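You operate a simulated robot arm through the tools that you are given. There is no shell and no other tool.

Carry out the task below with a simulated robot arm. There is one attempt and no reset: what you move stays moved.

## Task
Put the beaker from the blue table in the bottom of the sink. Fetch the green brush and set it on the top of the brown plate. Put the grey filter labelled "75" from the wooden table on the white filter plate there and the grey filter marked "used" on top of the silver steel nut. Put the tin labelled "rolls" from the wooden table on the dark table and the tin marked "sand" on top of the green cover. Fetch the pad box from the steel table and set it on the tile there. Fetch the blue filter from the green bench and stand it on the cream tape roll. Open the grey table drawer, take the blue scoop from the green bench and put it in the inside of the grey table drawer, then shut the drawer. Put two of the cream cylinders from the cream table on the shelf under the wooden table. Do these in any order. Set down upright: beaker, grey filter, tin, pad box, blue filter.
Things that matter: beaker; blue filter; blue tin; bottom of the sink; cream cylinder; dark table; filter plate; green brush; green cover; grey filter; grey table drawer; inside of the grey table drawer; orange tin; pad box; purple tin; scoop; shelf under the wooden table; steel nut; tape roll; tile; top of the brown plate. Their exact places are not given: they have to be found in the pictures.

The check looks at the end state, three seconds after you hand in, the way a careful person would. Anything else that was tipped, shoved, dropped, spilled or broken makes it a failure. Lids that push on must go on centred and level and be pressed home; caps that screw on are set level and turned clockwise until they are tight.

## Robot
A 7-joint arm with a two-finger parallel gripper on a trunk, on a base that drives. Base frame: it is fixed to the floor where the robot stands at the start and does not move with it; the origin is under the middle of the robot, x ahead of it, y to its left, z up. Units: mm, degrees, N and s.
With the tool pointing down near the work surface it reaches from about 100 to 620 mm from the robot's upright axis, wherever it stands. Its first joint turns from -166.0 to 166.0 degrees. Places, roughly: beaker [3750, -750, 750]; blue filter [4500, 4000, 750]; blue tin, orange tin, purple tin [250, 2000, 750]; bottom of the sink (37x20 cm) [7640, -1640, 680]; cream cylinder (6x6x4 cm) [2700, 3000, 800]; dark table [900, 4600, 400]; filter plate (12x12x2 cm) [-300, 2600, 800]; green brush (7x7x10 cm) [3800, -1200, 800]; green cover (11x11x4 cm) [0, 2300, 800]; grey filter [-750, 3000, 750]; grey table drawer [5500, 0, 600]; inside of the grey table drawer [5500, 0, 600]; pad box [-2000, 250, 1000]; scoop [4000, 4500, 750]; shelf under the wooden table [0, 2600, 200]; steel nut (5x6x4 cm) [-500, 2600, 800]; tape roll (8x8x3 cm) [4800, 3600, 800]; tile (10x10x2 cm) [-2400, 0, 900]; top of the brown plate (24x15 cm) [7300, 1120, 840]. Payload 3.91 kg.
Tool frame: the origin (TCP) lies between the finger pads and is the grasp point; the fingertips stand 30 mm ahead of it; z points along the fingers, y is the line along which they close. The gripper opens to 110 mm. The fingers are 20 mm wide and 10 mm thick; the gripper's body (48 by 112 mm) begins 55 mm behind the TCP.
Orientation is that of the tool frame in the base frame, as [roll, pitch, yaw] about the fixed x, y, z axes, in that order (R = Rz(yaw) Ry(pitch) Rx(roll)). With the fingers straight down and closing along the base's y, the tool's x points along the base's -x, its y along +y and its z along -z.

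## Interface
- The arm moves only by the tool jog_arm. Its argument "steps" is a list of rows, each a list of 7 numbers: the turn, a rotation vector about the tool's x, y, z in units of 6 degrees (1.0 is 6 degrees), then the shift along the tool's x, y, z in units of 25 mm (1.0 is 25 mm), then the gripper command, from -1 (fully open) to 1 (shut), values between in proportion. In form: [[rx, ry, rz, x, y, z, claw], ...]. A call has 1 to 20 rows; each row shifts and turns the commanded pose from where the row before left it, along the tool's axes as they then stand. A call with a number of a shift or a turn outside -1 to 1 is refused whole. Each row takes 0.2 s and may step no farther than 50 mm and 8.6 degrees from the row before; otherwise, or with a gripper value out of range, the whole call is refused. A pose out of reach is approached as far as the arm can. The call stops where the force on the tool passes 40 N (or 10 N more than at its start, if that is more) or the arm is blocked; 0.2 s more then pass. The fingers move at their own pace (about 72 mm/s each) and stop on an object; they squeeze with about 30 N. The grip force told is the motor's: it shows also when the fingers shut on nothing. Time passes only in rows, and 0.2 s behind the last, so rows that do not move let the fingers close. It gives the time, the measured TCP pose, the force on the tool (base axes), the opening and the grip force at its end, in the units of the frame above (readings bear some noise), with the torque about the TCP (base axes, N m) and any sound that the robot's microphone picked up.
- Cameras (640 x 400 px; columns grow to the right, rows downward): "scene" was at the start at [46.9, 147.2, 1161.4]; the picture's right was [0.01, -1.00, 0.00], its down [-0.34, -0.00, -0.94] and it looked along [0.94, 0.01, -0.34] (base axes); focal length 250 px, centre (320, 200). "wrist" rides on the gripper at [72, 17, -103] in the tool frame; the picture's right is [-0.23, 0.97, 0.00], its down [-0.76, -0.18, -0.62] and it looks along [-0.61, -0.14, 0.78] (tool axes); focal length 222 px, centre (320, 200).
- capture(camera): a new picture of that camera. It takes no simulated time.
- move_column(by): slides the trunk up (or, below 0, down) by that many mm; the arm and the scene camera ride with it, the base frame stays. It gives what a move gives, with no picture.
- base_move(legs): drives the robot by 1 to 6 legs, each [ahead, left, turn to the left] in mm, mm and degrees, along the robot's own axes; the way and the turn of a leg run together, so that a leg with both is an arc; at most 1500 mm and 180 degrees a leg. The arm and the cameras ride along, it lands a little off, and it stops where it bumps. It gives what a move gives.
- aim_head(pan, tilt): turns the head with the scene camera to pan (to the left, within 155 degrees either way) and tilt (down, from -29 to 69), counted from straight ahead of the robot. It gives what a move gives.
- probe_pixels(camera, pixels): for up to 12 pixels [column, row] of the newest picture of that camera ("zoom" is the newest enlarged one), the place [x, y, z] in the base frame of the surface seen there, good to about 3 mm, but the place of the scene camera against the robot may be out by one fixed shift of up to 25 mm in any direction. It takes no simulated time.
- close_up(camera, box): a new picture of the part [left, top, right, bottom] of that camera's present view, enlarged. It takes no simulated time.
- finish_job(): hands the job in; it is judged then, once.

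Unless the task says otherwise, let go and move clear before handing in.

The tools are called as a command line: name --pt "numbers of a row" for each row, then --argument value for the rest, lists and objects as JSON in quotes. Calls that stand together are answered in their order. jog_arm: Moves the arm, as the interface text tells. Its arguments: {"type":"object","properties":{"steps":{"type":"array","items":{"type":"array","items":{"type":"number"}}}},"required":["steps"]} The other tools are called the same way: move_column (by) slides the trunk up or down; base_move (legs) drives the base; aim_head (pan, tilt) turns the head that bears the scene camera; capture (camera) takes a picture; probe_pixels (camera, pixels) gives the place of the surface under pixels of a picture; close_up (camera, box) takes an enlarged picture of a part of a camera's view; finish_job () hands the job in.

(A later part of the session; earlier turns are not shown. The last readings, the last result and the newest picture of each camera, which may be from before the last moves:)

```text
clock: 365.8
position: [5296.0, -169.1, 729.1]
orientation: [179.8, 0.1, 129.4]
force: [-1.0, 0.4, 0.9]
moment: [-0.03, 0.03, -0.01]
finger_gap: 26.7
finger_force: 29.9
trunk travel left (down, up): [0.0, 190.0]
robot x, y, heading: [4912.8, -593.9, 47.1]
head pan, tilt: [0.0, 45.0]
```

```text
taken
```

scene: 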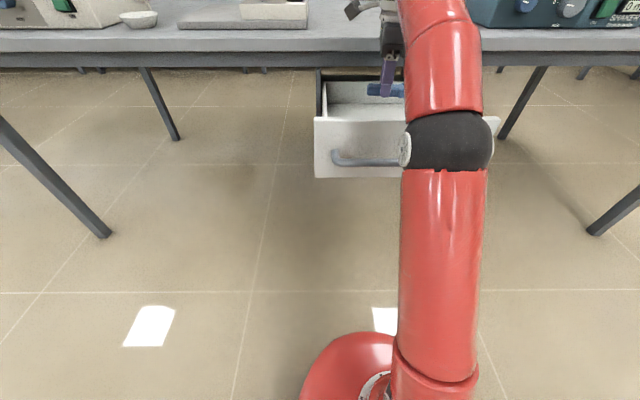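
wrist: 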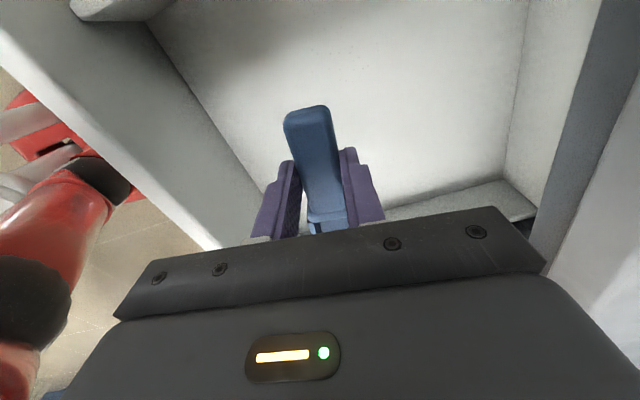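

Inside the walls with room to spare. Descending toward the drawer floor.

jog_arm --pt "0 0 0 0 0 0.7 1" --pt "0 0 0 0 0 0.8 1" --pt "0 0 0 0 0 0.8 1" --pt "0 0 0 0 0 0.8 1" --pt "0 0 0 0 0 0.5 1" --pt "0 0 0 0 0 0 1"

capture --camera "wrist"

```text
clock: 367.2
position: [5293.7, -168.8, 638.3]
orientation: [179.9, 0.1, 129.4]
force: [0.1, -0.5, -0.2]
moment: [0.01, -0.01, 0.01]
finger_gap: 26.8
finger_force: 29.6
trunk travel left (down, up): [0.0, 190.0]
robot x, y, heading: [4911.5, -592.5, 46.9]
head pan, tilt: [0.0, 45.0]
```

```text
taken
```

wrist: 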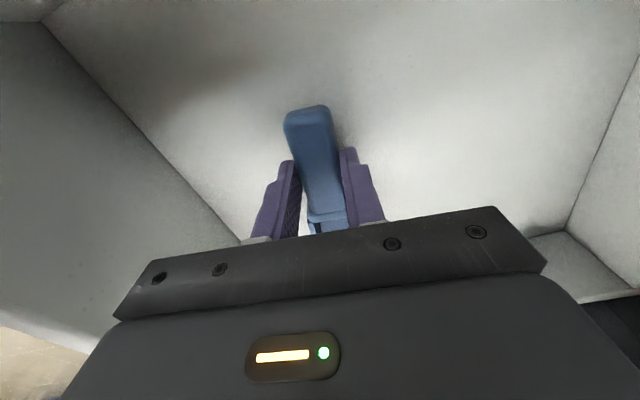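

About 13 mm to go; lowering gently.

jog_arm --pt "0 0 0 0 0 0.3 1" --pt "0 0 0 0 0 0.1 1" --pt "0 0 0 0 0 0.06 1" --pt "0 0 0 0 0 0.06 1" --pt "0 0 0 0 0 0 1"

```text
clock: 368.4
position: [5296.6, -167.2, 625.4]
orientation: [179.7, 0.1, 129.3]
force: [0.0, 0.1, -0.1]
moment: [0.03, 0.01, -0.02]
finger_gap: 27.0
finger_force: 29.8
trunk travel left (down, up): [0.0, 190.0]
robot x, y, heading: [4912.3, -600.2, 46.9]
head pan, tilt: [0.0, 45.0]
```

jog_arm --pt "0 0 0 0 0 0.05 1" --pt "0 0 0 0 0 0.04 1" --pt "0 0 0 0 0 0 1"

```text
clock: 369.2
position: [5295.7, -168.2, 625.1]
orientation: [179.8, 0.2, 129.4]
force: [1.3, 1.5, 8.1]
moment: [-0.31, -0.17, 0.07]
finger_gap: 26.7
finger_force: 29.9
trunk travel left (down, up): [0.0, 190.0]
robot x, y, heading: [4915.4, -596.5, 46.7]
head pan, tilt: [0.0, 45.0]
```

Contact with the floor. Releasing and rising.

jog_arm --pt "0 0 0 0 0 0 0.3" --pt "0 0 0 0 0 0 -0.1" --pt "0 0 0 0 0 0 -0.1" --pt "0 0 0 0 0 -0.5 -0.1" --pt "0 0 0 0 0 -0.9 -0.1" --pt "0 0 0 0 0 -0.9 -0.1" --pt "0 0 0 0 0 -0.9 -0.1" --pt "0 0 0 0 0 -0.9 -0.1" --pt "0 0 0 0 0 0 -0.1"

move_column --by 190

capture --camera "wrist"

capture --camera "scene"

```text
clock: 371.2
position: [5295.1, -167.6, 725.2]
orientation: [179.9, 0.1, 129.4]
force: [-1.0, 0.0, -1.4]
moment: [0.01, -0.02, -0.02]
finger_gap: 60.4
finger_force: 0.1
trunk travel left (down, up): [0.0, 190.0]
robot x, y, heading: [4913.6, -598.4, 46.8]
head pan, tilt: [0.0, 45.0]
```

```text
clock: 373.3
position: [5294.1, -167.3, 914.2]
orientation: [179.7, 0.1, 129.4]
force: [-0.2, -0.1, 0.0]
moment: [0.02, 0.01, -0.01]
finger_gap: 60.4
finger_force: 0.1
trunk travel left (down, up): [-190.0, 0.0]
robot x, y, heading: [4914.6, -598.4, 47.1]
head pan, tilt: [0.0, 45.0]
```

```text
taken
```

wrist: 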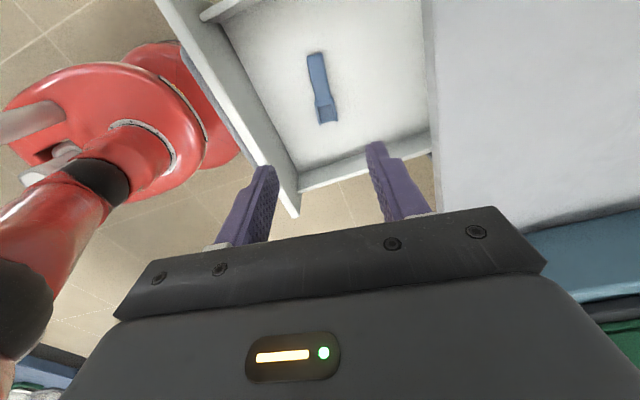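

```text
taken
```

scene: 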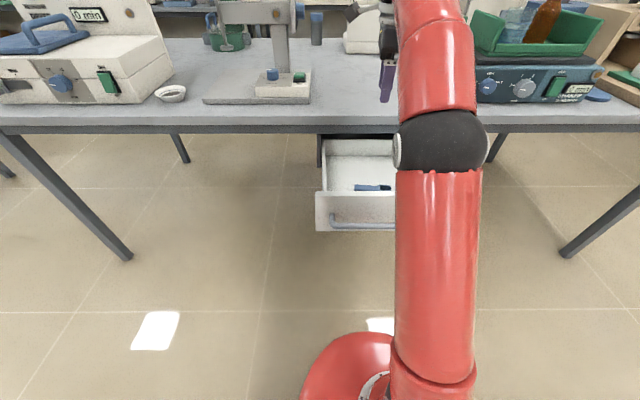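

The scoop lies in the drawer. To shut it I'll pull the arm back, back the base off, and set the tool horizontal again for pushing the front panel.

jog_arm --pt "0 0 0 -0.1 -0.9 0 1" --pt "0 0 0 -0.1 -0.9 0 1" --pt "0 0 0 -0.1 -0.9 0 1" --pt "0 0 0 -0.1 -0.9 0 1" --pt "0 0 0 -0.1 -0.9 0.3 1" --pt "0 0 0 -0.1 -0.9 0.4 1" --pt "0 0 0 -0.1 -0.9 0.6 1" --pt "0 0 0 -0.1 -0.9 0.8 1" --pt "0 0 -0.6 0 0 0.8 1" --pt "0 0 -0.6 0 0 0.4 1"

base_move --legs '[[-160, 0, -0.4]]'

jog_arm --pt "-1 0 0 0 0 0 1" --pt "-1 0 0 0 0 0 1" --pt "-1 0 0 0 0 0 1" --pt "-1 0 0 0 0 0 1" --pt "-1 0 0 0 0 0 1" --pt "-1 0 0 0 0 0 1" --pt "-1 0 0 0 0 0 1" --pt "-1 0 0 0 0 0 1" --pt "-1 0 0 0 0 0 1" --pt "-1 0 0 0 0 0 1" --pt "-1 0 0 0 0 0 1" --pt "-1 0 0 0 0 0 1" --pt "-1 0 0 0 0 0 1" --pt "-1 0 0 0 0 0 1" --pt "-1 0 0 0 0 0 1"

capture --camera "scene"

```text
clock: 375.5
position: [5169.3, -295.6, 831.0]
orientation: [179.9, 0.1, 136.6]
force: [0.1, 0.2, 0.0]
moment: [0.0, 0.05, 0.01]
finger_gap: 0.0
finger_force: 30.2
trunk travel left (down, up): [-190.0, 0.0]
robot x, y, heading: [4910.0, -597.7, 47.0]
head pan, tilt: [0.0, 45.0]
```

```text
clock: 376.9
position: [5064.2, -412.1, 832.0]
orientation: [179.8, 0.1, 136.0]
force: [-0.7, -0.2, -0.2]
moment: [-0.01, 0.01, -0.05]
finger_gap: 0.0
finger_force: 29.6
trunk travel left (down, up): [-190.0, 0.0]
robot x, y, heading: [4805.5, -710.9, 46.4]
head pan, tilt: [0.0, 45.0]
```

```text
clock: 380.1
position: [5077.6, -395.2, 869.3]
orientation: [89.9, 0.1, 136.2]
force: [0.2, 0.2, 0.2]
moment: [-0.04, -0.01, -0.02]
finger_gap: 0.0
finger_force: 30.0
out of reach, approached as far as the arm can: row 13, 14, 15
trunk travel left (down, up): [-190.0, 0.0]
robot x, y, heading: [4803.2, -711.5, 46.3]
head pan, tilt: [0.0, 45.0]
```

```text
taken
```

scene: 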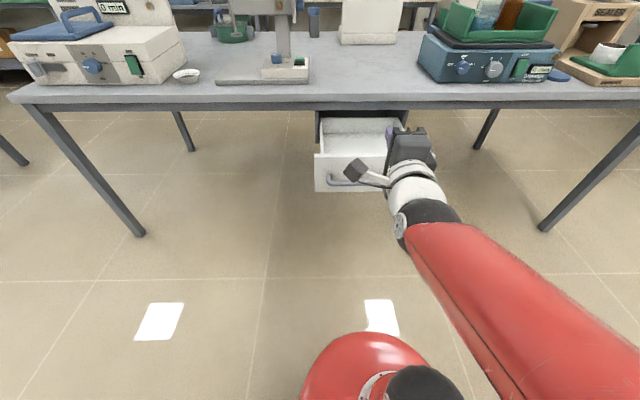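

Positioned in front of the panel. I'll lower the trunk, centre on the panel (21 mm right), and push by driving forward.

move_column --by -190

jog_arm --pt "0 0 0 -0.42 0 0.2 1" --pt "0 0 0 -0.42 0 0.2 1" --pt "0 0 0 0 0 0 1"

capture --camera "wrist"

capture --camera "scene"

```text
clock: 382.2
position: [5076.4, -395.5, 679.5]
orientation: [89.9, 0.1, 135.9]
force: [0.7, 0.0, 0.2]
moment: [0.0, 0.03, -0.01]
finger_gap: 0.2
finger_force: 30.6
trunk travel left (down, up): [0.0, 190.0]
robot x, y, heading: [4804.1, -710.9, 46.3]
head pan, tilt: [0.0, 45.0]
```

```text
clock: 383.0
position: [5097.9, -402.2, 679.9]
orientation: [90.0, 0.1, 136.0]
force: [-0.7, 0.0, 0.5]
moment: [0.01, 0.01, -0.04]
finger_gap: 0.0
finger_force: 30.4
trunk travel left (down, up): [0.0, 190.0]
robot x, y, heading: [4803.0, -712.3, 46.0]
head pan, tilt: [0.0, 45.0]
```

```text
taken
```

wrist: 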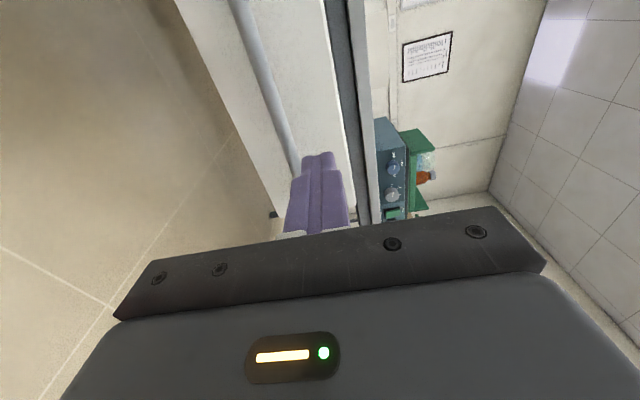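

```text
taken
```

scene: 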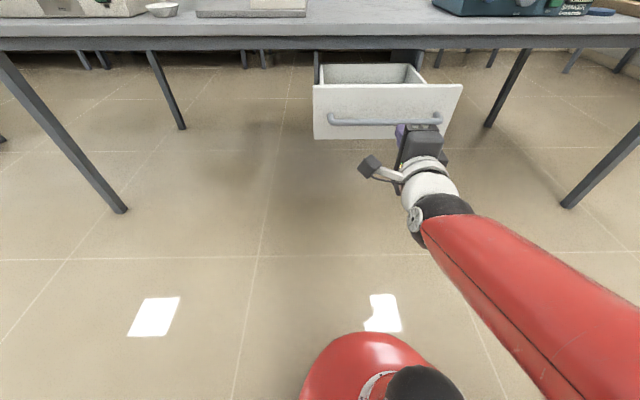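

Aligned with the panel centre at z≈680, above the handle. Driving forward to contact and pushing.

base_move --legs '[[140, 0, 0]]'

capture --camera "wrist"

base_move --legs '[[180, 0, 0]]'

capture --camera "scene"

capture --camera "wrist"

```text
clock: 384.3
position: [5192.8, -302.4, 678.7]
orientation: [89.9, 0.1, 136.0]
force: [-0.1, -0.4, -0.5]
moment: [0.02, -0.03, 0.01]
finger_gap: 0.0
finger_force: 29.7
trunk travel left (down, up): [0.0, 190.0]
robot x, y, heading: [4900.2, -611.5, 46.2]
head pan, tilt: [0.0, 45.0]
```

```text
taken
```

wrist: 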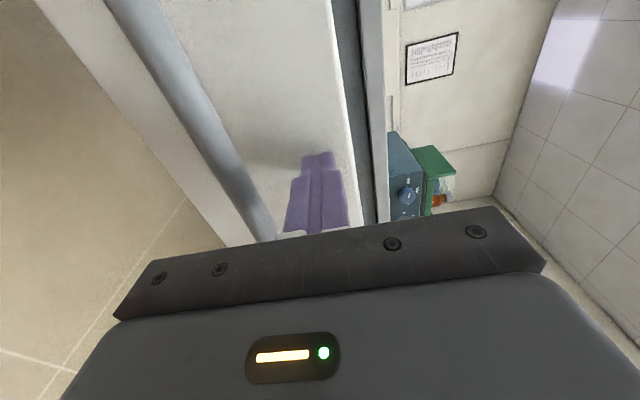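

```text
clock: 385.8
position: [5315.2, -173.2, 679.4]
orientation: [89.9, 0.1, 136.0]
force: [-0.4, 0.0, -0.5]
moment: [-0.03, -0.02, 0.0]
finger_gap: 0.1
finger_force: 29.2
trunk travel left (down, up): [0.0, 190.0]
robot x, y, heading: [5018.7, -486.3, 46.2]
head pan, tilt: [0.0, 45.0]
```

```text
taken
```

scene: 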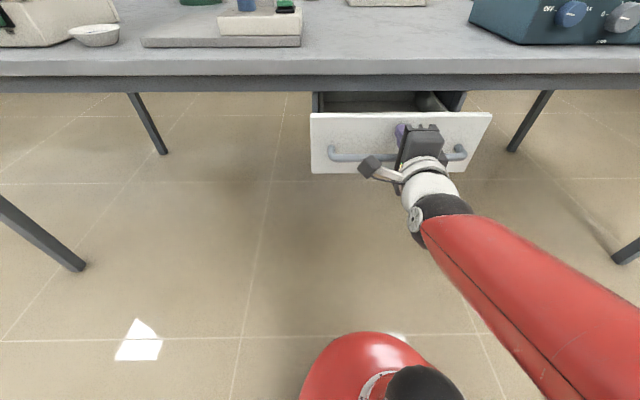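

```text
taken
```

wrist: 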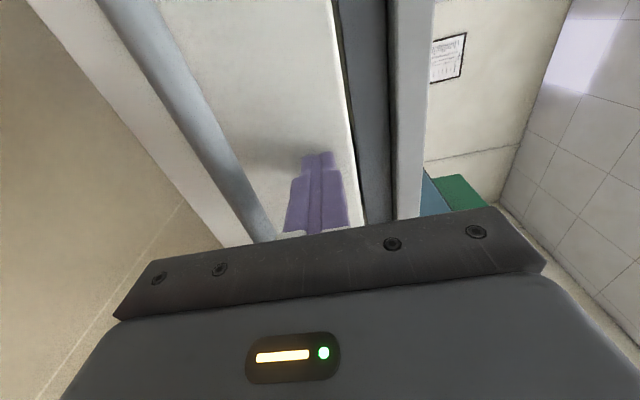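

The drawer is sliding in; about 95 mm left. Driving 70 mm more, then finishing with the arm.

base_move --legs '[[70, 0, 0]]'

jog_arm --pt "0 0 0 0 0 0.25 1" --pt "0 0 0 0 0 0.25 1" --pt "0 0 0 0 0 0.25 1" --pt "0 0 0 0 0 0.25 1" --pt "0 0 0 0 0 0.25 1" --pt "0 0 0 0 0 0.25 1"

capture --camera "wrist"

capture --camera "scene"

```text
clock: 386.8
position: [5365.2, -123.3, 679.5]
orientation: [90.0, 0.2, 136.0]
force: [0.2, 0.0, -0.6]
moment: [-0.01, 0.01, 0.02]
finger_gap: 0.2
finger_force: 30.3
trunk travel left (down, up): [0.0, 190.0]
robot x, y, heading: [5069.9, -431.2, 46.3]
head pan, tilt: [0.0, 45.0]
```

```text
clock: 387.7
position: [5377.0, -111.5, 680.6]
orientation: [89.8, 0.1, 136.0]
force: [-15.6, -15.8, 2.5]
moment: [-0.1, -0.14, 0.22]
finger_gap: 0.1
finger_force: 30.2
trunk travel left (down, up): [0.0, 190.0]
robot x, y, heading: [5069.9, -434.5, 46.5]
head pan, tilt: [0.0, 45.0]
stopped in row 4: the force on the tool passed its limit at 54 N (the readings are from after the stop); the commanded pose is now the measured one
```

```text
taken
```

wrist: 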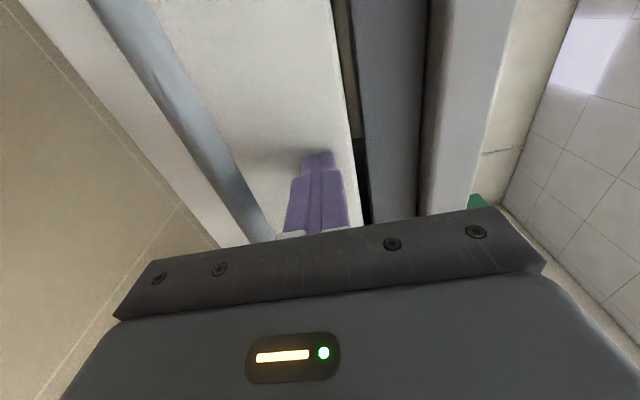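

```text
taken
```

scene: 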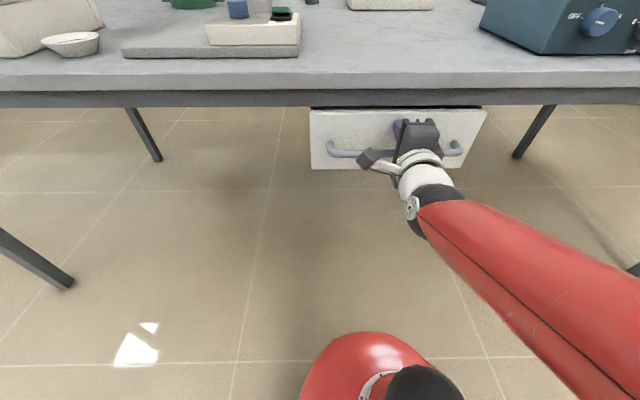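

The drawer hit its closed stop (54 N, face back at its original place). Backing off and checking.

base_move --legs '[[-220, 0, 0]]'

move_column --by 190

capture --camera "scene"

close_up --camera "scene" --box '[280, 80, 480, 200]'

```text
clock: 389.4
position: [5220.8, -271.9, 678.3]
orientation: [89.9, 0.1, 136.2]
force: [-0.6, 0.0, 0.2]
moment: [0.02, 0.03, 0.01]
finger_gap: 0.0
finger_force: 29.9
trunk travel left (down, up): [0.0, 190.0]
robot x, y, heading: [4912.0, -593.7, 46.4]
head pan, tilt: [0.0, 45.0]
```

```text
clock: 391.5
position: [5221.7, -272.1, 868.9]
orientation: [90.0, 0.0, 136.1]
force: [0.3, -0.1, 0.6]
moment: [0.03, 0.0, 0.0]
finger_gap: 0.1
finger_force: 29.5
trunk travel left (down, up): [-190.0, 0.0]
robot x, y, heading: [4911.1, -597.4, 46.4]
head pan, tilt: [0.0, 45.0]
```

```text
taken
```

scene: 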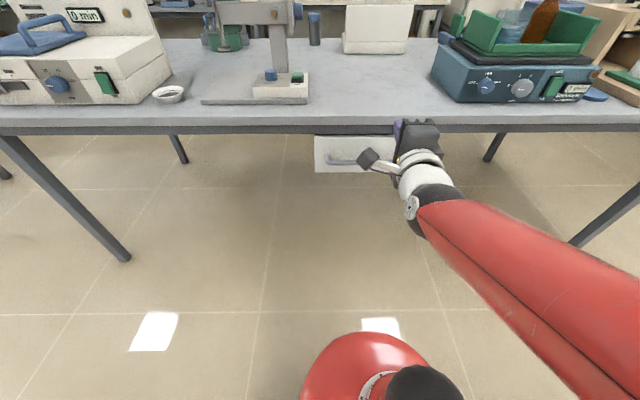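

```text
3.20 times, centred on (380, 140) of scene
```

zoom: 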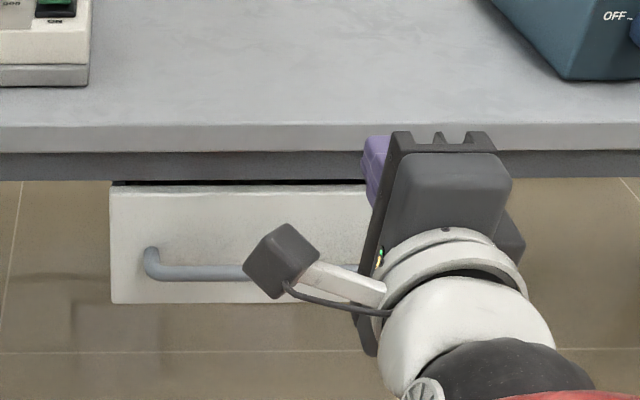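

The drawer is shut. Next the blue table behind me: I'll point the tool down again, then turn the robot around.

jog_arm --pt "1 0 0 0 0 -0.3 -1" --pt "1 0 0 0 0 -0.3 -1" --pt "1 0 0 0 0 -0.3 -1" --pt "1 0 0 0 0 -0.3 -1" --pt "1 0 0 0 0 -0.3 -1" --pt "1 0 0 0 0 0 -1" --pt "1 0 0 0 0 0 -1" --pt "1 0 0 0 0 0 -1" --pt "1 0 0 0 0 0 -1" --pt "1 0 0 0 0 0 -1" --pt "1 0 0 0 0 0 -1" --pt "1 0 0 0 0 0 -1" --pt "1 0 0 0 0 0 -1" --pt "1 0 0 0 0 0 -1" --pt "1 0 0 0 0 0 -1"

jog_arm --pt "0 0 -1 0 -0.5 -0.2 -1" --pt "0 0 -1 0 -0.5 -0.2 -1" --pt "0 0 -1 0 -0.4 -0.2 -1" --pt "0 0 -1 0 0 -0.2 -1" --pt "0 0 -1 0 0 -0.2 -1" --pt "0 0 -1 0 0 -0.2 -1" --pt "0 0 -1 0 0 -0.2 -1" --pt "0 0 -1 0 0 -0.2 -1" --pt "0 0 -1 0 0 0 -1" --pt "0 0 -1 0 0 0 -1" --pt "0 0 -1 0 0 0 -1" --pt "0 0 -1 0 0 0 -1" --pt "0 0 -1 0 0 0 -1" --pt "0 0 -1 0 0 0 -1" --pt "0 0 -1 0 0 0 -1"

aim_head --pan 140 --tilt 30

capture --camera "scene"

```text
clock: 394.7
position: [5195.1, -299.4, 875.3]
orientation: [-179.9, 0.1, 136.3]
force: [-0.4, 0.2, -0.8]
moment: [0.0, -0.06, -0.01]
finger_gap: 109.9
finger_force: 0.0
trunk travel left (down, up): [-190.0, 0.0]
robot x, y, heading: [4912.7, -596.3, 46.8]
head pan, tilt: [0.0, 45.0]
```

```text
clock: 397.9
position: [5173.7, -326.4, 915.4]
orientation: [-179.9, 0.1, -133.7]
force: [-0.2, 0.4, -0.3]
moment: [0.01, 0.0, 0.01]
finger_gap: 110.1
finger_force: 0.0
trunk travel left (down, up): [-190.0, 0.0]
robot x, y, heading: [4913.7, -598.5, 46.7]
head pan, tilt: [0.0, 45.0]
```

```text
clock: 400.1
position: [5173.7, -326.2, 914.7]
orientation: [-179.9, 0.0, -133.8]
force: [0.2, 0.1, 0.1]
moment: [0.03, 0.04, 0.0]
finger_gap: 110.0
finger_force: 0.0
trunk travel left (down, up): [-190.0, 0.0]
robot x, y, heading: [4911.4, -600.5, 46.7]
head pan, tilt: [140.0, 30.0]
```

```text
taken
```

scene: 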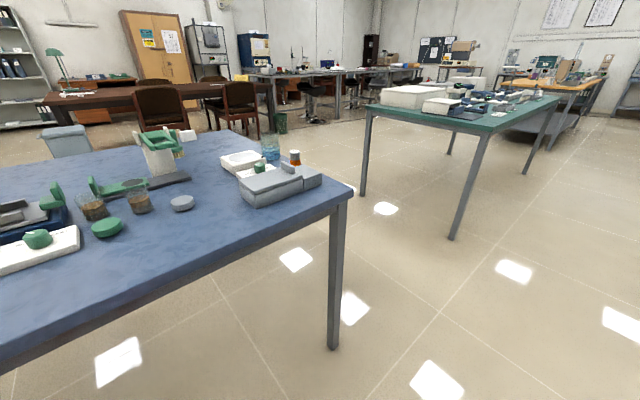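

The blue table is in view. I'll zoom in to find the beaker and the green brush.

close_up --camera "scene" --box '[0, 110, 360, 290]'

close_up --camera "scene" --box '[210, 120, 340, 220]'

close_up --camera "scene" --box '[60, 120, 220, 250]'

```text
1.78 times, centred on (180, 200) of scene
```

zoom: 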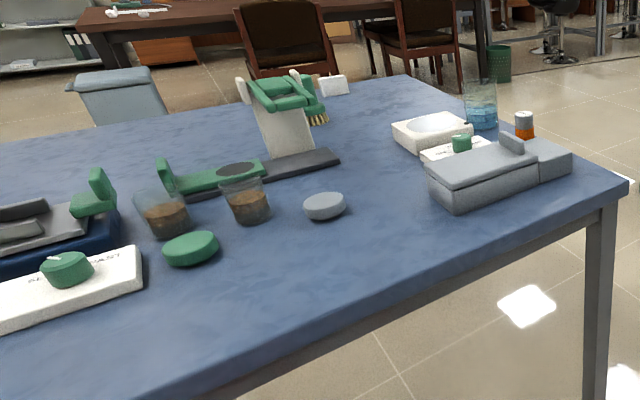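

```text
4.00 times, centred on (275, 170) of scene
```

zoom: 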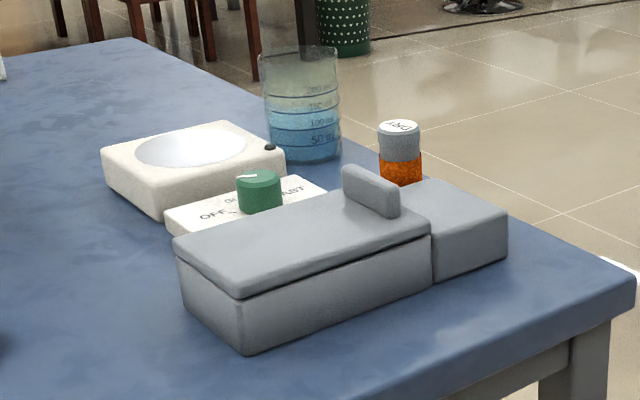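

```text
3.08 times, centred on (140, 185) of scene
```

zoom: 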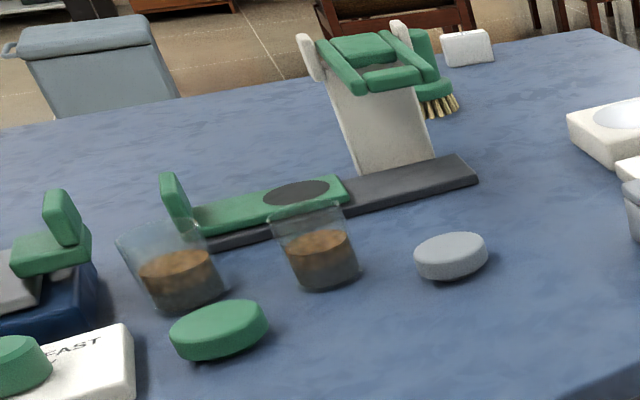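

The graduated beaker with blue liquid stands near the far right corner ((270,147) in the scene), and the green brush stands behind the white-green device ((178,150)). Probing them and the table.

probe_pixels --camera "scene" --pixels '[[271, 157], [272, 148], [296, 158], [178, 148], [180, 154], [346, 192], [235, 131], [242, 160], [275, 190], [160, 160], [10, 160], [308, 180]]'

```text
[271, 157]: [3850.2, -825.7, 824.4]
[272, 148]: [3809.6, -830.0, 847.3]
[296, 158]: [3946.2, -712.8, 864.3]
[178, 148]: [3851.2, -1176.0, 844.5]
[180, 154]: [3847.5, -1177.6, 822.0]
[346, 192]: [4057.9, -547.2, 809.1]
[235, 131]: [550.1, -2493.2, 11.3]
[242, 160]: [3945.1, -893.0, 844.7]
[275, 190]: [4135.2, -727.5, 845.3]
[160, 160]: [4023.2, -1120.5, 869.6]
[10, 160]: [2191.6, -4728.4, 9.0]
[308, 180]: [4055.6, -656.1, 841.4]
```

The beaker is near the blue table's left end (u≈−4077, v≈585) and the brush near its front edge (u≈−4319, v≈330). I'll drive round to that end of the table and face it.

base_move --legs '[[0, 1390, 0], [-1030, 0, 0], [0, 0, -90]]'

aim_head --pan 10 --tilt 25

capture --camera "scene"

```text
clock: 415.6
position: [3485.4, -615.1, 917.4]
orientation: [-179.9, -0.1, 134.1]
force: [0.0, 0.0, 0.2]
moment: [-0.07, -0.01, -0.02]
finger_gap: 110.1
finger_force: 0.1
trunk travel left (down, up): [-190.0, 0.0]
robot x, y, heading: [3227.3, -344.9, -45.7]
head pan, tilt: [140.0, 30.0]
```

```text
clock: 417.7
position: [3484.5, -615.2, 915.8]
orientation: [-179.9, 0.0, 134.0]
force: [0.3, -0.1, 0.0]
moment: [-0.03, -0.04, 0.0]
finger_gap: 110.4
finger_force: 0.1
trunk travel left (down, up): [-190.0, 0.0]
robot x, y, heading: [3226.7, -346.7, -45.6]
head pan, tilt: [10.0, 25.0]
```

```text
taken
```

scene: 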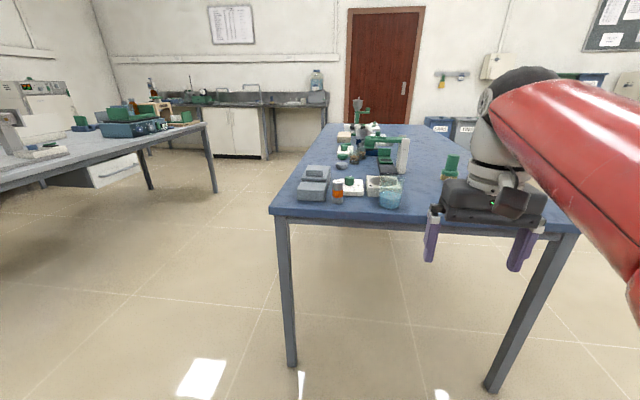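

Now facing the blue table's end: beaker at (389,196), brush at (449,167). Probing.

close_up --camera "scene" --box '[270, 110, 490, 230]'

probe_pixels --camera "scene" --pixels '[[389, 203], [389, 195], [390, 190], [337, 197], [275, 213], [330, 217], [420, 222], [450, 170], [450, 178], [382, 184], [313, 190], [405, 155]]'

```text
2.91 times, centred on (380, 170) of scene
```

zoom: 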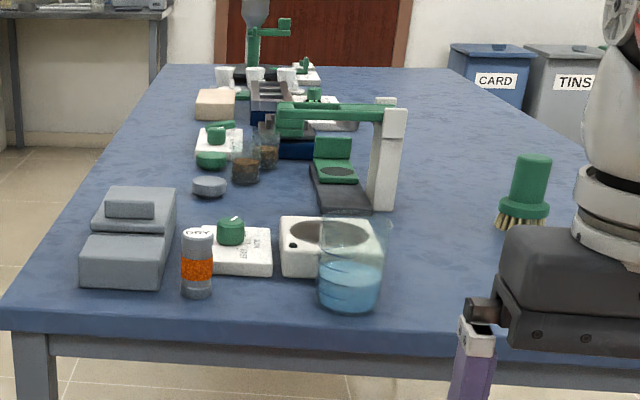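

```text
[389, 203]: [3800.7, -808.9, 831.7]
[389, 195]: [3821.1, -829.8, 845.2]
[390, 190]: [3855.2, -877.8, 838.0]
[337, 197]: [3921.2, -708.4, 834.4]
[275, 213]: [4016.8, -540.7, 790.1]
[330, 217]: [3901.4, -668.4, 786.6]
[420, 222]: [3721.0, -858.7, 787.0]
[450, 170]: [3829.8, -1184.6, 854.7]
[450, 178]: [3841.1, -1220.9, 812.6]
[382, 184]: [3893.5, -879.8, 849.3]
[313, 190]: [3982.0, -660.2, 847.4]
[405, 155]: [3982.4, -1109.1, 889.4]
```

Beaker centre is about (3837,−825), 62 mm inside the table's end edge. I'll raise and retract the arm, square up and drive in closer.

jog_arm --pt "0 0 0 0.8 0 -0.5 -1" --pt "0 0 0 0.8 0 -0.5 -1" --pt "0 0 0 0.8 0 -0.5 -1" --pt "0 0 0 0.8 0 -0.3 -1"

base_move --legs '[[0, 0, 2.1], [400, 0, 0]]'

aim_head --pan 0 --tilt 40

capture --camera "scene"

capture --camera "wrist"

```text
clock: 418.7
position: [3431.1, -556.9, 963.2]
orientation: [-179.9, 0.0, 134.0]
force: [0.1, 0.2, -0.5]
moment: [0.01, 0.01, 0.02]
finger_gap: 110.1
finger_force: 0.0
trunk travel left (down, up): [-190.0, 0.0]
robot x, y, heading: [3222.7, -346.6, -45.5]
head pan, tilt: [10.0, 25.0]
```

```text
clock: 421.6
position: [3728.9, -823.3, 962.8]
orientation: [-179.9, 0.0, 136.3]
force: [-0.1, 0.3, -0.1]
moment: [-0.01, -0.01, 0.01]
finger_gap: 110.0
finger_force: 0.0
trunk travel left (down, up): [-190.0, 0.0]
robot x, y, heading: [3512.9, -621.1, -43.6]
head pan, tilt: [10.0, 25.0]
```

```text
clock: 422.4
position: [3729.4, -824.9, 963.2]
orientation: [-180.0, 0.0, 136.3]
force: [0.5, 0.3, 0.1]
moment: [0.01, 0.02, -0.03]
finger_gap: 109.9
finger_force: 0.0
trunk travel left (down, up): [-190.0, 0.0]
robot x, y, heading: [3517.4, -618.7, -43.4]
head pan, tilt: [0.0, 40.0]
```

```text
taken
```

scene: 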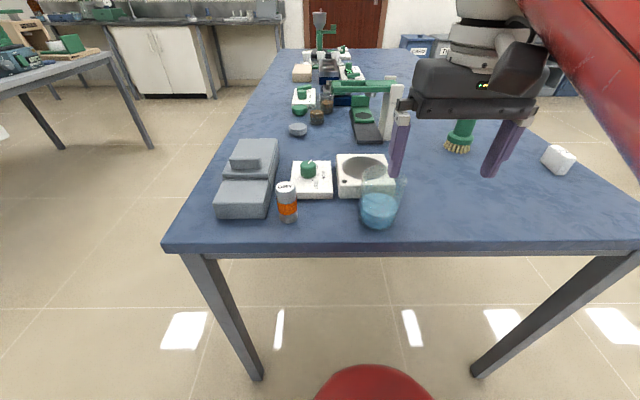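

```text
taken
```

wrist: 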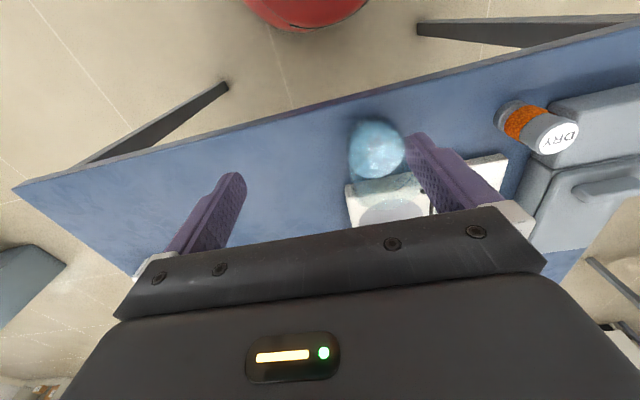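

The beaker is at (377,150) in the wrist view. Zooming and probing it.

close_up --camera "wrist" --box '[320, 90, 450, 230]'

probe_pixels --camera "wrist" --pixels '[[377, 150], [352, 165], [403, 155], [375, 122], [377, 175], [365, 180], [390, 205], [345, 180], [420, 165], [330, 150]]'

close_up --camera "scene" --box '[330, 140, 430, 240]'

probe_pixels --camera "scene" --pixels '[[379, 228], [379, 215], [361, 210], [398, 212], [363, 178], [402, 180], [380, 195], [380, 170], [287, 205], [350, 190], [458, 148], [462, 130]]'

```text
2.86 times, centred on (385, 160) of wrist
```

zoom: 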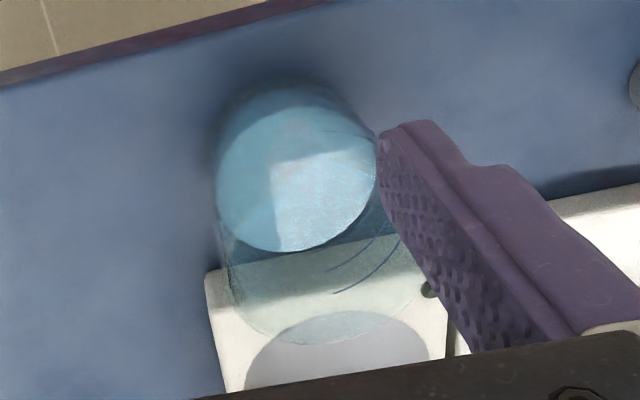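

```text
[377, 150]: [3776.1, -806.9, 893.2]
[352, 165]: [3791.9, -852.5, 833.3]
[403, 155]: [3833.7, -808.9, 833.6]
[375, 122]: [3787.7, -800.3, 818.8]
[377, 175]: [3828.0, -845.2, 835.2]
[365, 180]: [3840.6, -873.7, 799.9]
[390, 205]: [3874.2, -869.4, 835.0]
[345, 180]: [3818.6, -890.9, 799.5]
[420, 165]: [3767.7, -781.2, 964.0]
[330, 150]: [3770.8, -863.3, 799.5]
```

```text
4.00 times, centred on (380, 190) of scene
```

zoom: 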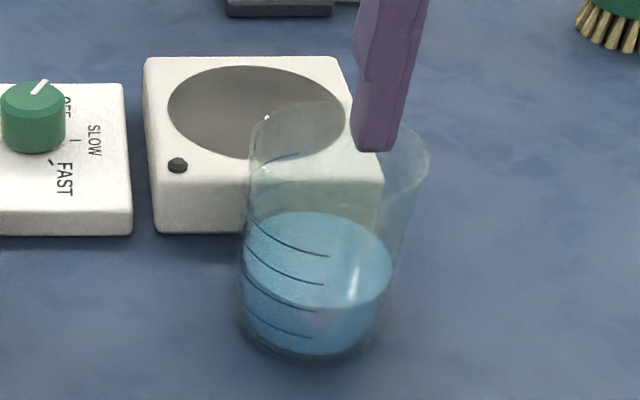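

```text
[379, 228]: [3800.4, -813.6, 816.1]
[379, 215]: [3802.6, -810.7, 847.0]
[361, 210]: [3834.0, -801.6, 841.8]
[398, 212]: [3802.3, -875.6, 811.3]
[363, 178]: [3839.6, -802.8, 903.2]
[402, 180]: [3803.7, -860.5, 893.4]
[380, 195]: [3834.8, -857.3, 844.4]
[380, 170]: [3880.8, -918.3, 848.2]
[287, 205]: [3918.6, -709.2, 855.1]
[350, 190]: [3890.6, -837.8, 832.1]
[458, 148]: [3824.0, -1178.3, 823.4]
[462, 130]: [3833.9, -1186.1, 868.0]
```

Beaker centre is about (3833,−822), rim z≈890, about 70 mm across. I'll hover above it and look again.

jog_arm --pt "0 0 0 -0.74 0.75 0 -1" --pt "0 0 0 -0.74 0.75 0 -1" --pt "0 0 0 -0.74 0.75 0 -1" --pt "0 0 0 -0.74 0.75 0 -1" --pt "0 0 0 0 0 0 -1"

capture --camera "wrist"

capture --camera "scene"

```text
clock: 423.6
position: [3837.0, -820.6, 963.6]
orientation: [-179.9, 0.0, 136.2]
force: [-1.3, -0.1, 0.2]
moment: [-0.02, 0.0, 0.0]
finger_gap: 109.9
finger_force: 0.1
trunk travel left (down, up): [-190.0, 0.0]
robot x, y, heading: [3515.0, -620.3, -43.4]
head pan, tilt: [0.0, 40.0]
```

```text
taken
```

wrist: 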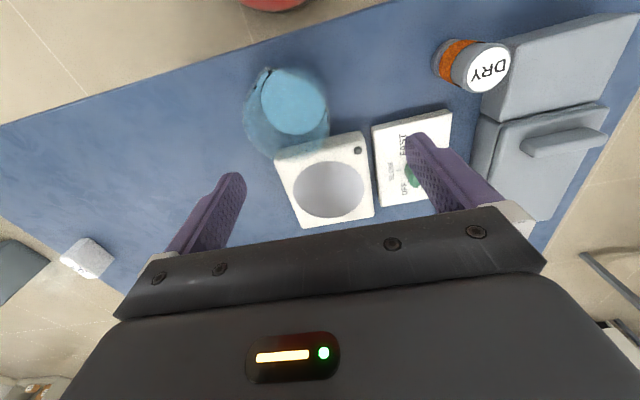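

```text
taken
```

scene: 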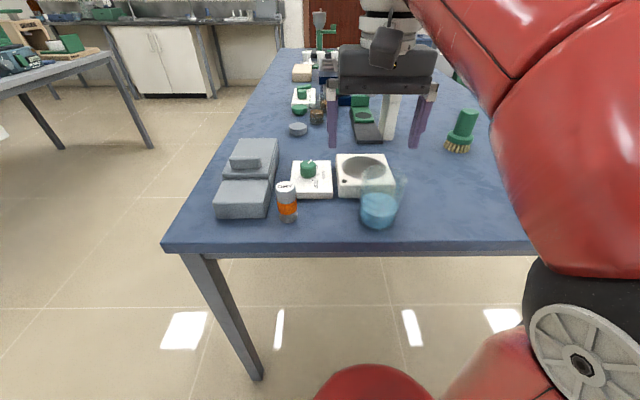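

The beaker is up-left of the grasp point in this view. Zooming to locate its rim.

close_up --camera "wrist" --box '[220, 40, 380, 180]'

```text
2.86 times, centred on (300, 110) of wrist
```

zoom: 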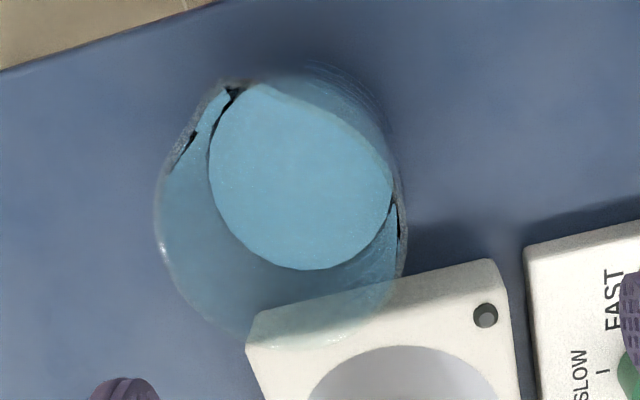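

From the ray geometry of the rim and liquid circles the beaker's centre is at about (3808,−824), 69 mm across. I'll shift there and check.

jog_arm --pt "0 0 0 0.37 -0.44 0 -0.8" --pt "0 0 0 0.37 -0.44 0 -0.8" --pt "0 0 0 0 0 0.4 -0.8" --pt "0 0 0 0 0 0 -0.8"

capture --camera "wrist"

close_up --camera "wrist" --box '[220, 50, 420, 220]'

```text
clock: 424.6
position: [3807.7, -826.2, 953.0]
orientation: [-179.8, 0.0, 136.2]
force: [0.3, 0.0, 0.4]
moment: [0.03, -0.01, -0.02]
finger_gap: 99.4
finger_force: 0.2
trunk travel left (down, up): [-190.0, 0.0]
robot x, y, heading: [3518.2, -621.7, -43.3]
head pan, tilt: [0.0, 40.0]
```

```text
taken
```

wrist: 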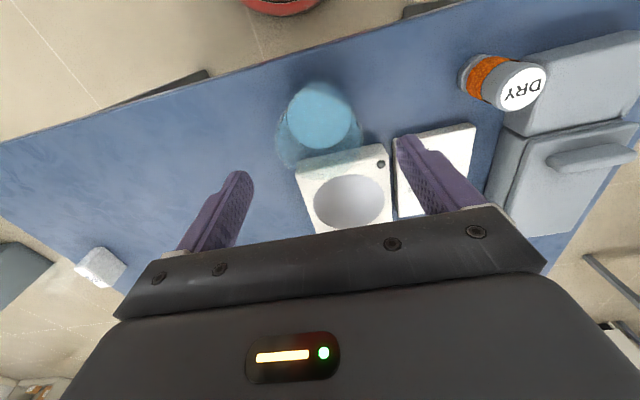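

```text
2.35 times, centred on (320, 135) of wrist
```

zoom: 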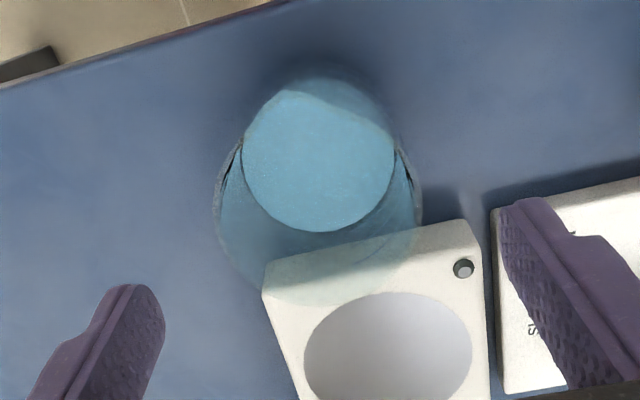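

Centred: rim at (319,146) and liquid at (319,118) match the tool axis. Descending to z≈846 and closing gently.

jog_arm --pt "0 0 0 0 0 0.6 -0.8" --pt "0 0 0 0 0 0.8 -0.8" --pt "0 0 0 0 0 0.8 -0.8" --pt "0 0 0 0 0 0.8 -0.8" --pt "0 0 0 0 0 0.8 -0.8" --pt "0 0 0 0 0 0.48 -0.8" --pt "0 0 0 0 0 0 -0.8"

capture --camera "wrist"

capture --camera "scene"

```text
clock: 426.2
position: [3805.3, -823.9, 845.1]
orientation: [-179.9, 0.0, 136.3]
force: [-0.7, -0.7, 0.4]
moment: [0.0, 0.02, -0.01]
finger_gap: 98.9
finger_force: 0.1
trunk travel left (down, up): [-190.0, 0.0]
robot x, y, heading: [3514.6, -618.4, -43.4]
head pan, tilt: [0.0, 40.0]
```

```text
taken
```

wrist: 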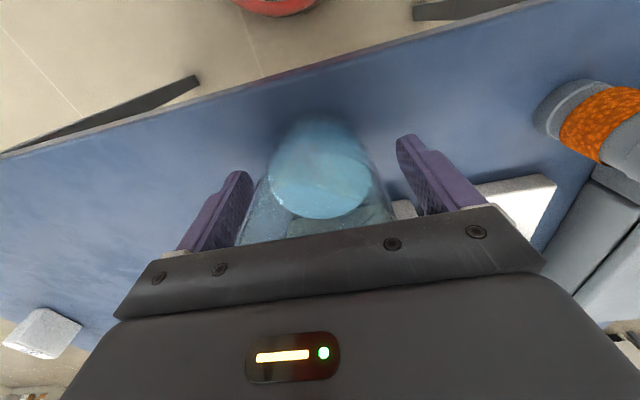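

```text
taken
```

scene: 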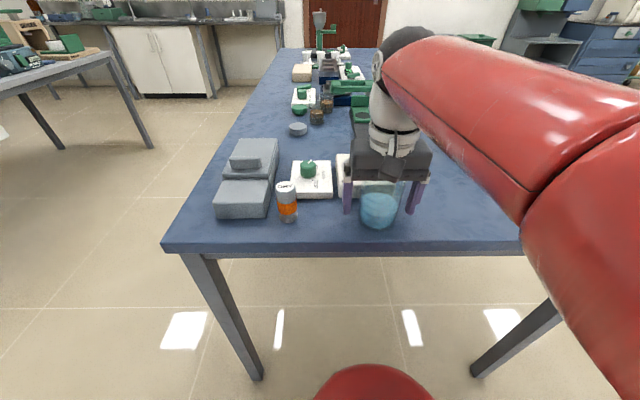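

The beaker is between the fingers. Closing, waiting, then a slow small lift.

jog_arm --pt "0 0 0 0 0 0 -0.4" --pt "0 0 0 0 0 0 -0.2" --pt "0 0 0 0 0 0 1" --pt "0 0 0 0 0 0 1" --pt "0 0 0 0 0 0 1" --pt "0 0 0 0 0 0 1" --pt "0 0 0 0 0 -0.06 1" --pt "0 0 0 0 0 -0.1 1" --pt "0 0 0 0 0 -0.2 1" --pt "0 0 0 0 0 -0.2 1" --pt "0 0 0 0 0 0 1"

capture --camera "wrist"

close_up --camera "scene" --box '[320, 130, 460, 250]'

```text
clock: 428.6
position: [3806.1, -824.0, 860.2]
orientation: [-179.9, 0.0, 136.3]
force: [-0.4, 0.8, -0.8]
moment: [-0.02, 0.0, -0.05]
finger_gap: 68.5
finger_force: 29.6
trunk travel left (down, up): [-190.0, 0.0]
robot x, y, heading: [3515.8, -619.4, -43.6]
head pan, tilt: [0.0, 40.0]
```

```text
taken
```

wrist: 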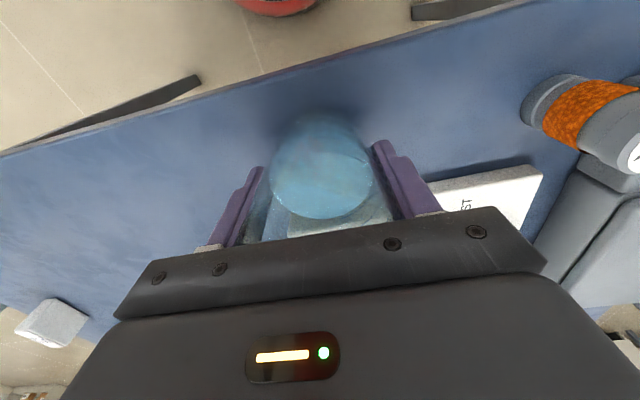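

```text
3.33 times, centred on (390, 190) of scene
```

zoom: 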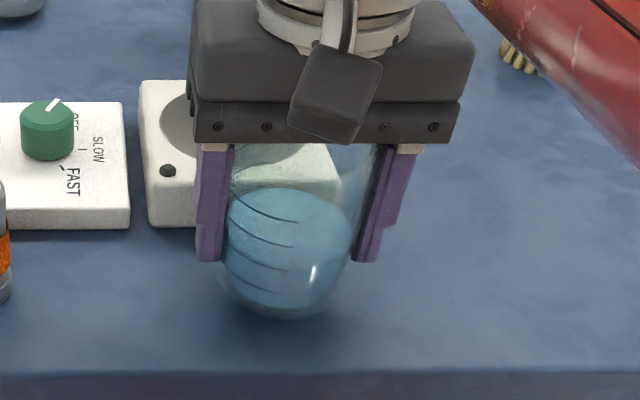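

Held firmly (68.5 mm). Lifting the beaker smoothly, retracting, and starting the drive to the sink.

jog_arm --pt "0 0 0 0 0 -0.3 1" --pt "0 0 0 0 0 -0.5 1" --pt "0 0 0 0 0 -0.6 1" --pt "0 0 0 0 0 -0.6 1" --pt "0 0 0 0 0 -0.6 1" --pt "0 0 0 0.2 0 -0.5 1" --pt "0 0 0 0.4 0 -0.4 1" --pt "0 0 0 0.5 0 -0.2 1" --pt "0 0 0 0.5 0 0 1" --pt "0 0 0 0.5 0 0 1" --pt "0 0 0 0.3 0 0 1" --pt "0 0 0 0 0 0 1"

base_move --legs '[[-200, 0, 0], [0, 1050, 0], [1200, 0, 0], [1200, 0, 0]]'

capture --camera "wrist"

aim_head --pan 25 --tilt 25

capture --camera "scene"

```text
clock: 431.2
position: [3762.0, -782.0, 952.4]
orientation: [-179.9, 0.0, 136.2]
force: [-0.1, 0.4, -2.3]
moment: [-0.01, 0.01, 0.0]
finger_gap: 68.2
finger_force: 30.7
trunk travel left (down, up): [-190.0, 0.0]
robot x, y, heading: [3513.6, -621.9, -43.2]
head pan, tilt: [0.0, 40.0]
```

```text
clock: 448.9
position: [6015.6, -1557.2, 951.9]
orientation: [-179.9, 0.0, 135.3]
force: [0.6, 0.2, -0.9]
moment: [0.0, 0.03, 0.0]
finger_gap: 68.1
finger_force: 29.3
trunk travel left (down, up): [-190.0, 0.0]
robot x, y, heading: [5767.4, -1390.0, -44.3]
head pan, tilt: [0.0, 40.0]
```

```text
taken
```

wrist: 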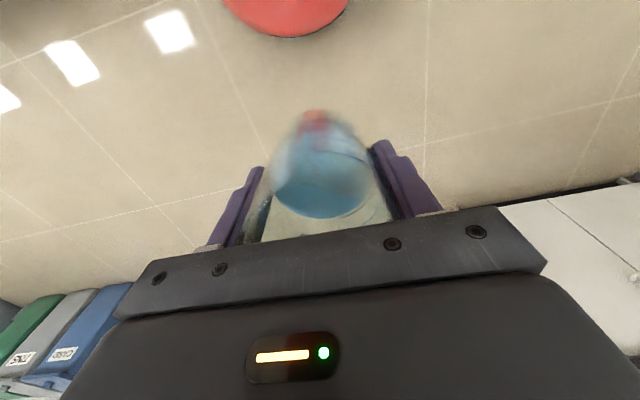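

```text
clock: 449.8
position: [6015.1, -1557.4, 953.0]
orientation: [-179.9, 0.0, 135.4]
force: [0.0, -0.3, -1.9]
moment: [-0.02, 0.03, 0.0]
finger_gap: 68.4
finger_force: 29.8
trunk travel left (down, up): [-190.0, 0.0]
robot x, y, heading: [5771.5, -1389.9, -44.3]
head pan, tilt: [25.0, 25.0]
```

```text
taken
```

scene: 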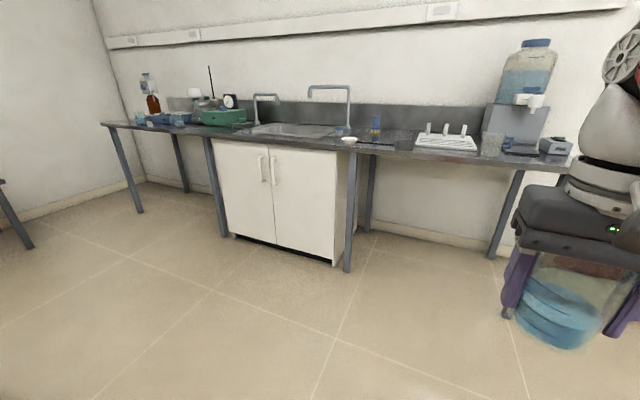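

The sink bench is ahead-left with taps at (255,110) and (345,105), the basin near (290,130). Probing its front edge and basin.

close_up --camera "scene" --box '[190, 80, 400, 180]'

probe_pixels --camera "scene" --pixels '[[290, 130], [250, 128], [330, 133], [280, 140], [240, 138], [345, 148], [375, 152], [290, 123], [220, 135], [310, 92], [340, 100], [256, 100]]'

```text
3.05 times, centred on (295, 130) of scene
```

zoom: 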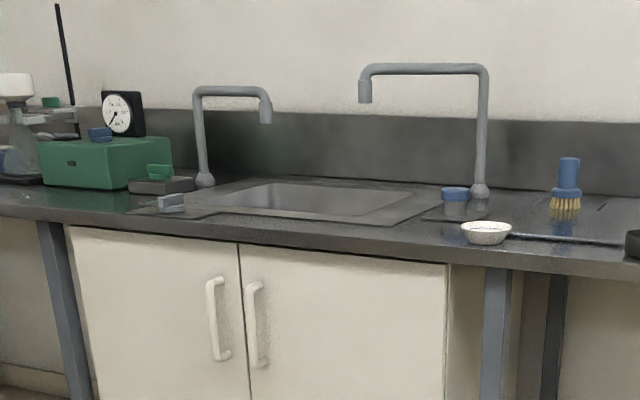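

```text
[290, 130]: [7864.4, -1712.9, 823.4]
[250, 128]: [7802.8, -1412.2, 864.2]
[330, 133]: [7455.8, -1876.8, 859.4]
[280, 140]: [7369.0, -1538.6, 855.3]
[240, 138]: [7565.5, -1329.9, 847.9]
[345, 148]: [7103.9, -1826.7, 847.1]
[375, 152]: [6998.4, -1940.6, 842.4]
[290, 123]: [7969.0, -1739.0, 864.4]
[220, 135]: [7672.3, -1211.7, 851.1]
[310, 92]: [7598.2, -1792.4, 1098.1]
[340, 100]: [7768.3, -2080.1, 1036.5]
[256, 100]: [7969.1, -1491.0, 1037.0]
```

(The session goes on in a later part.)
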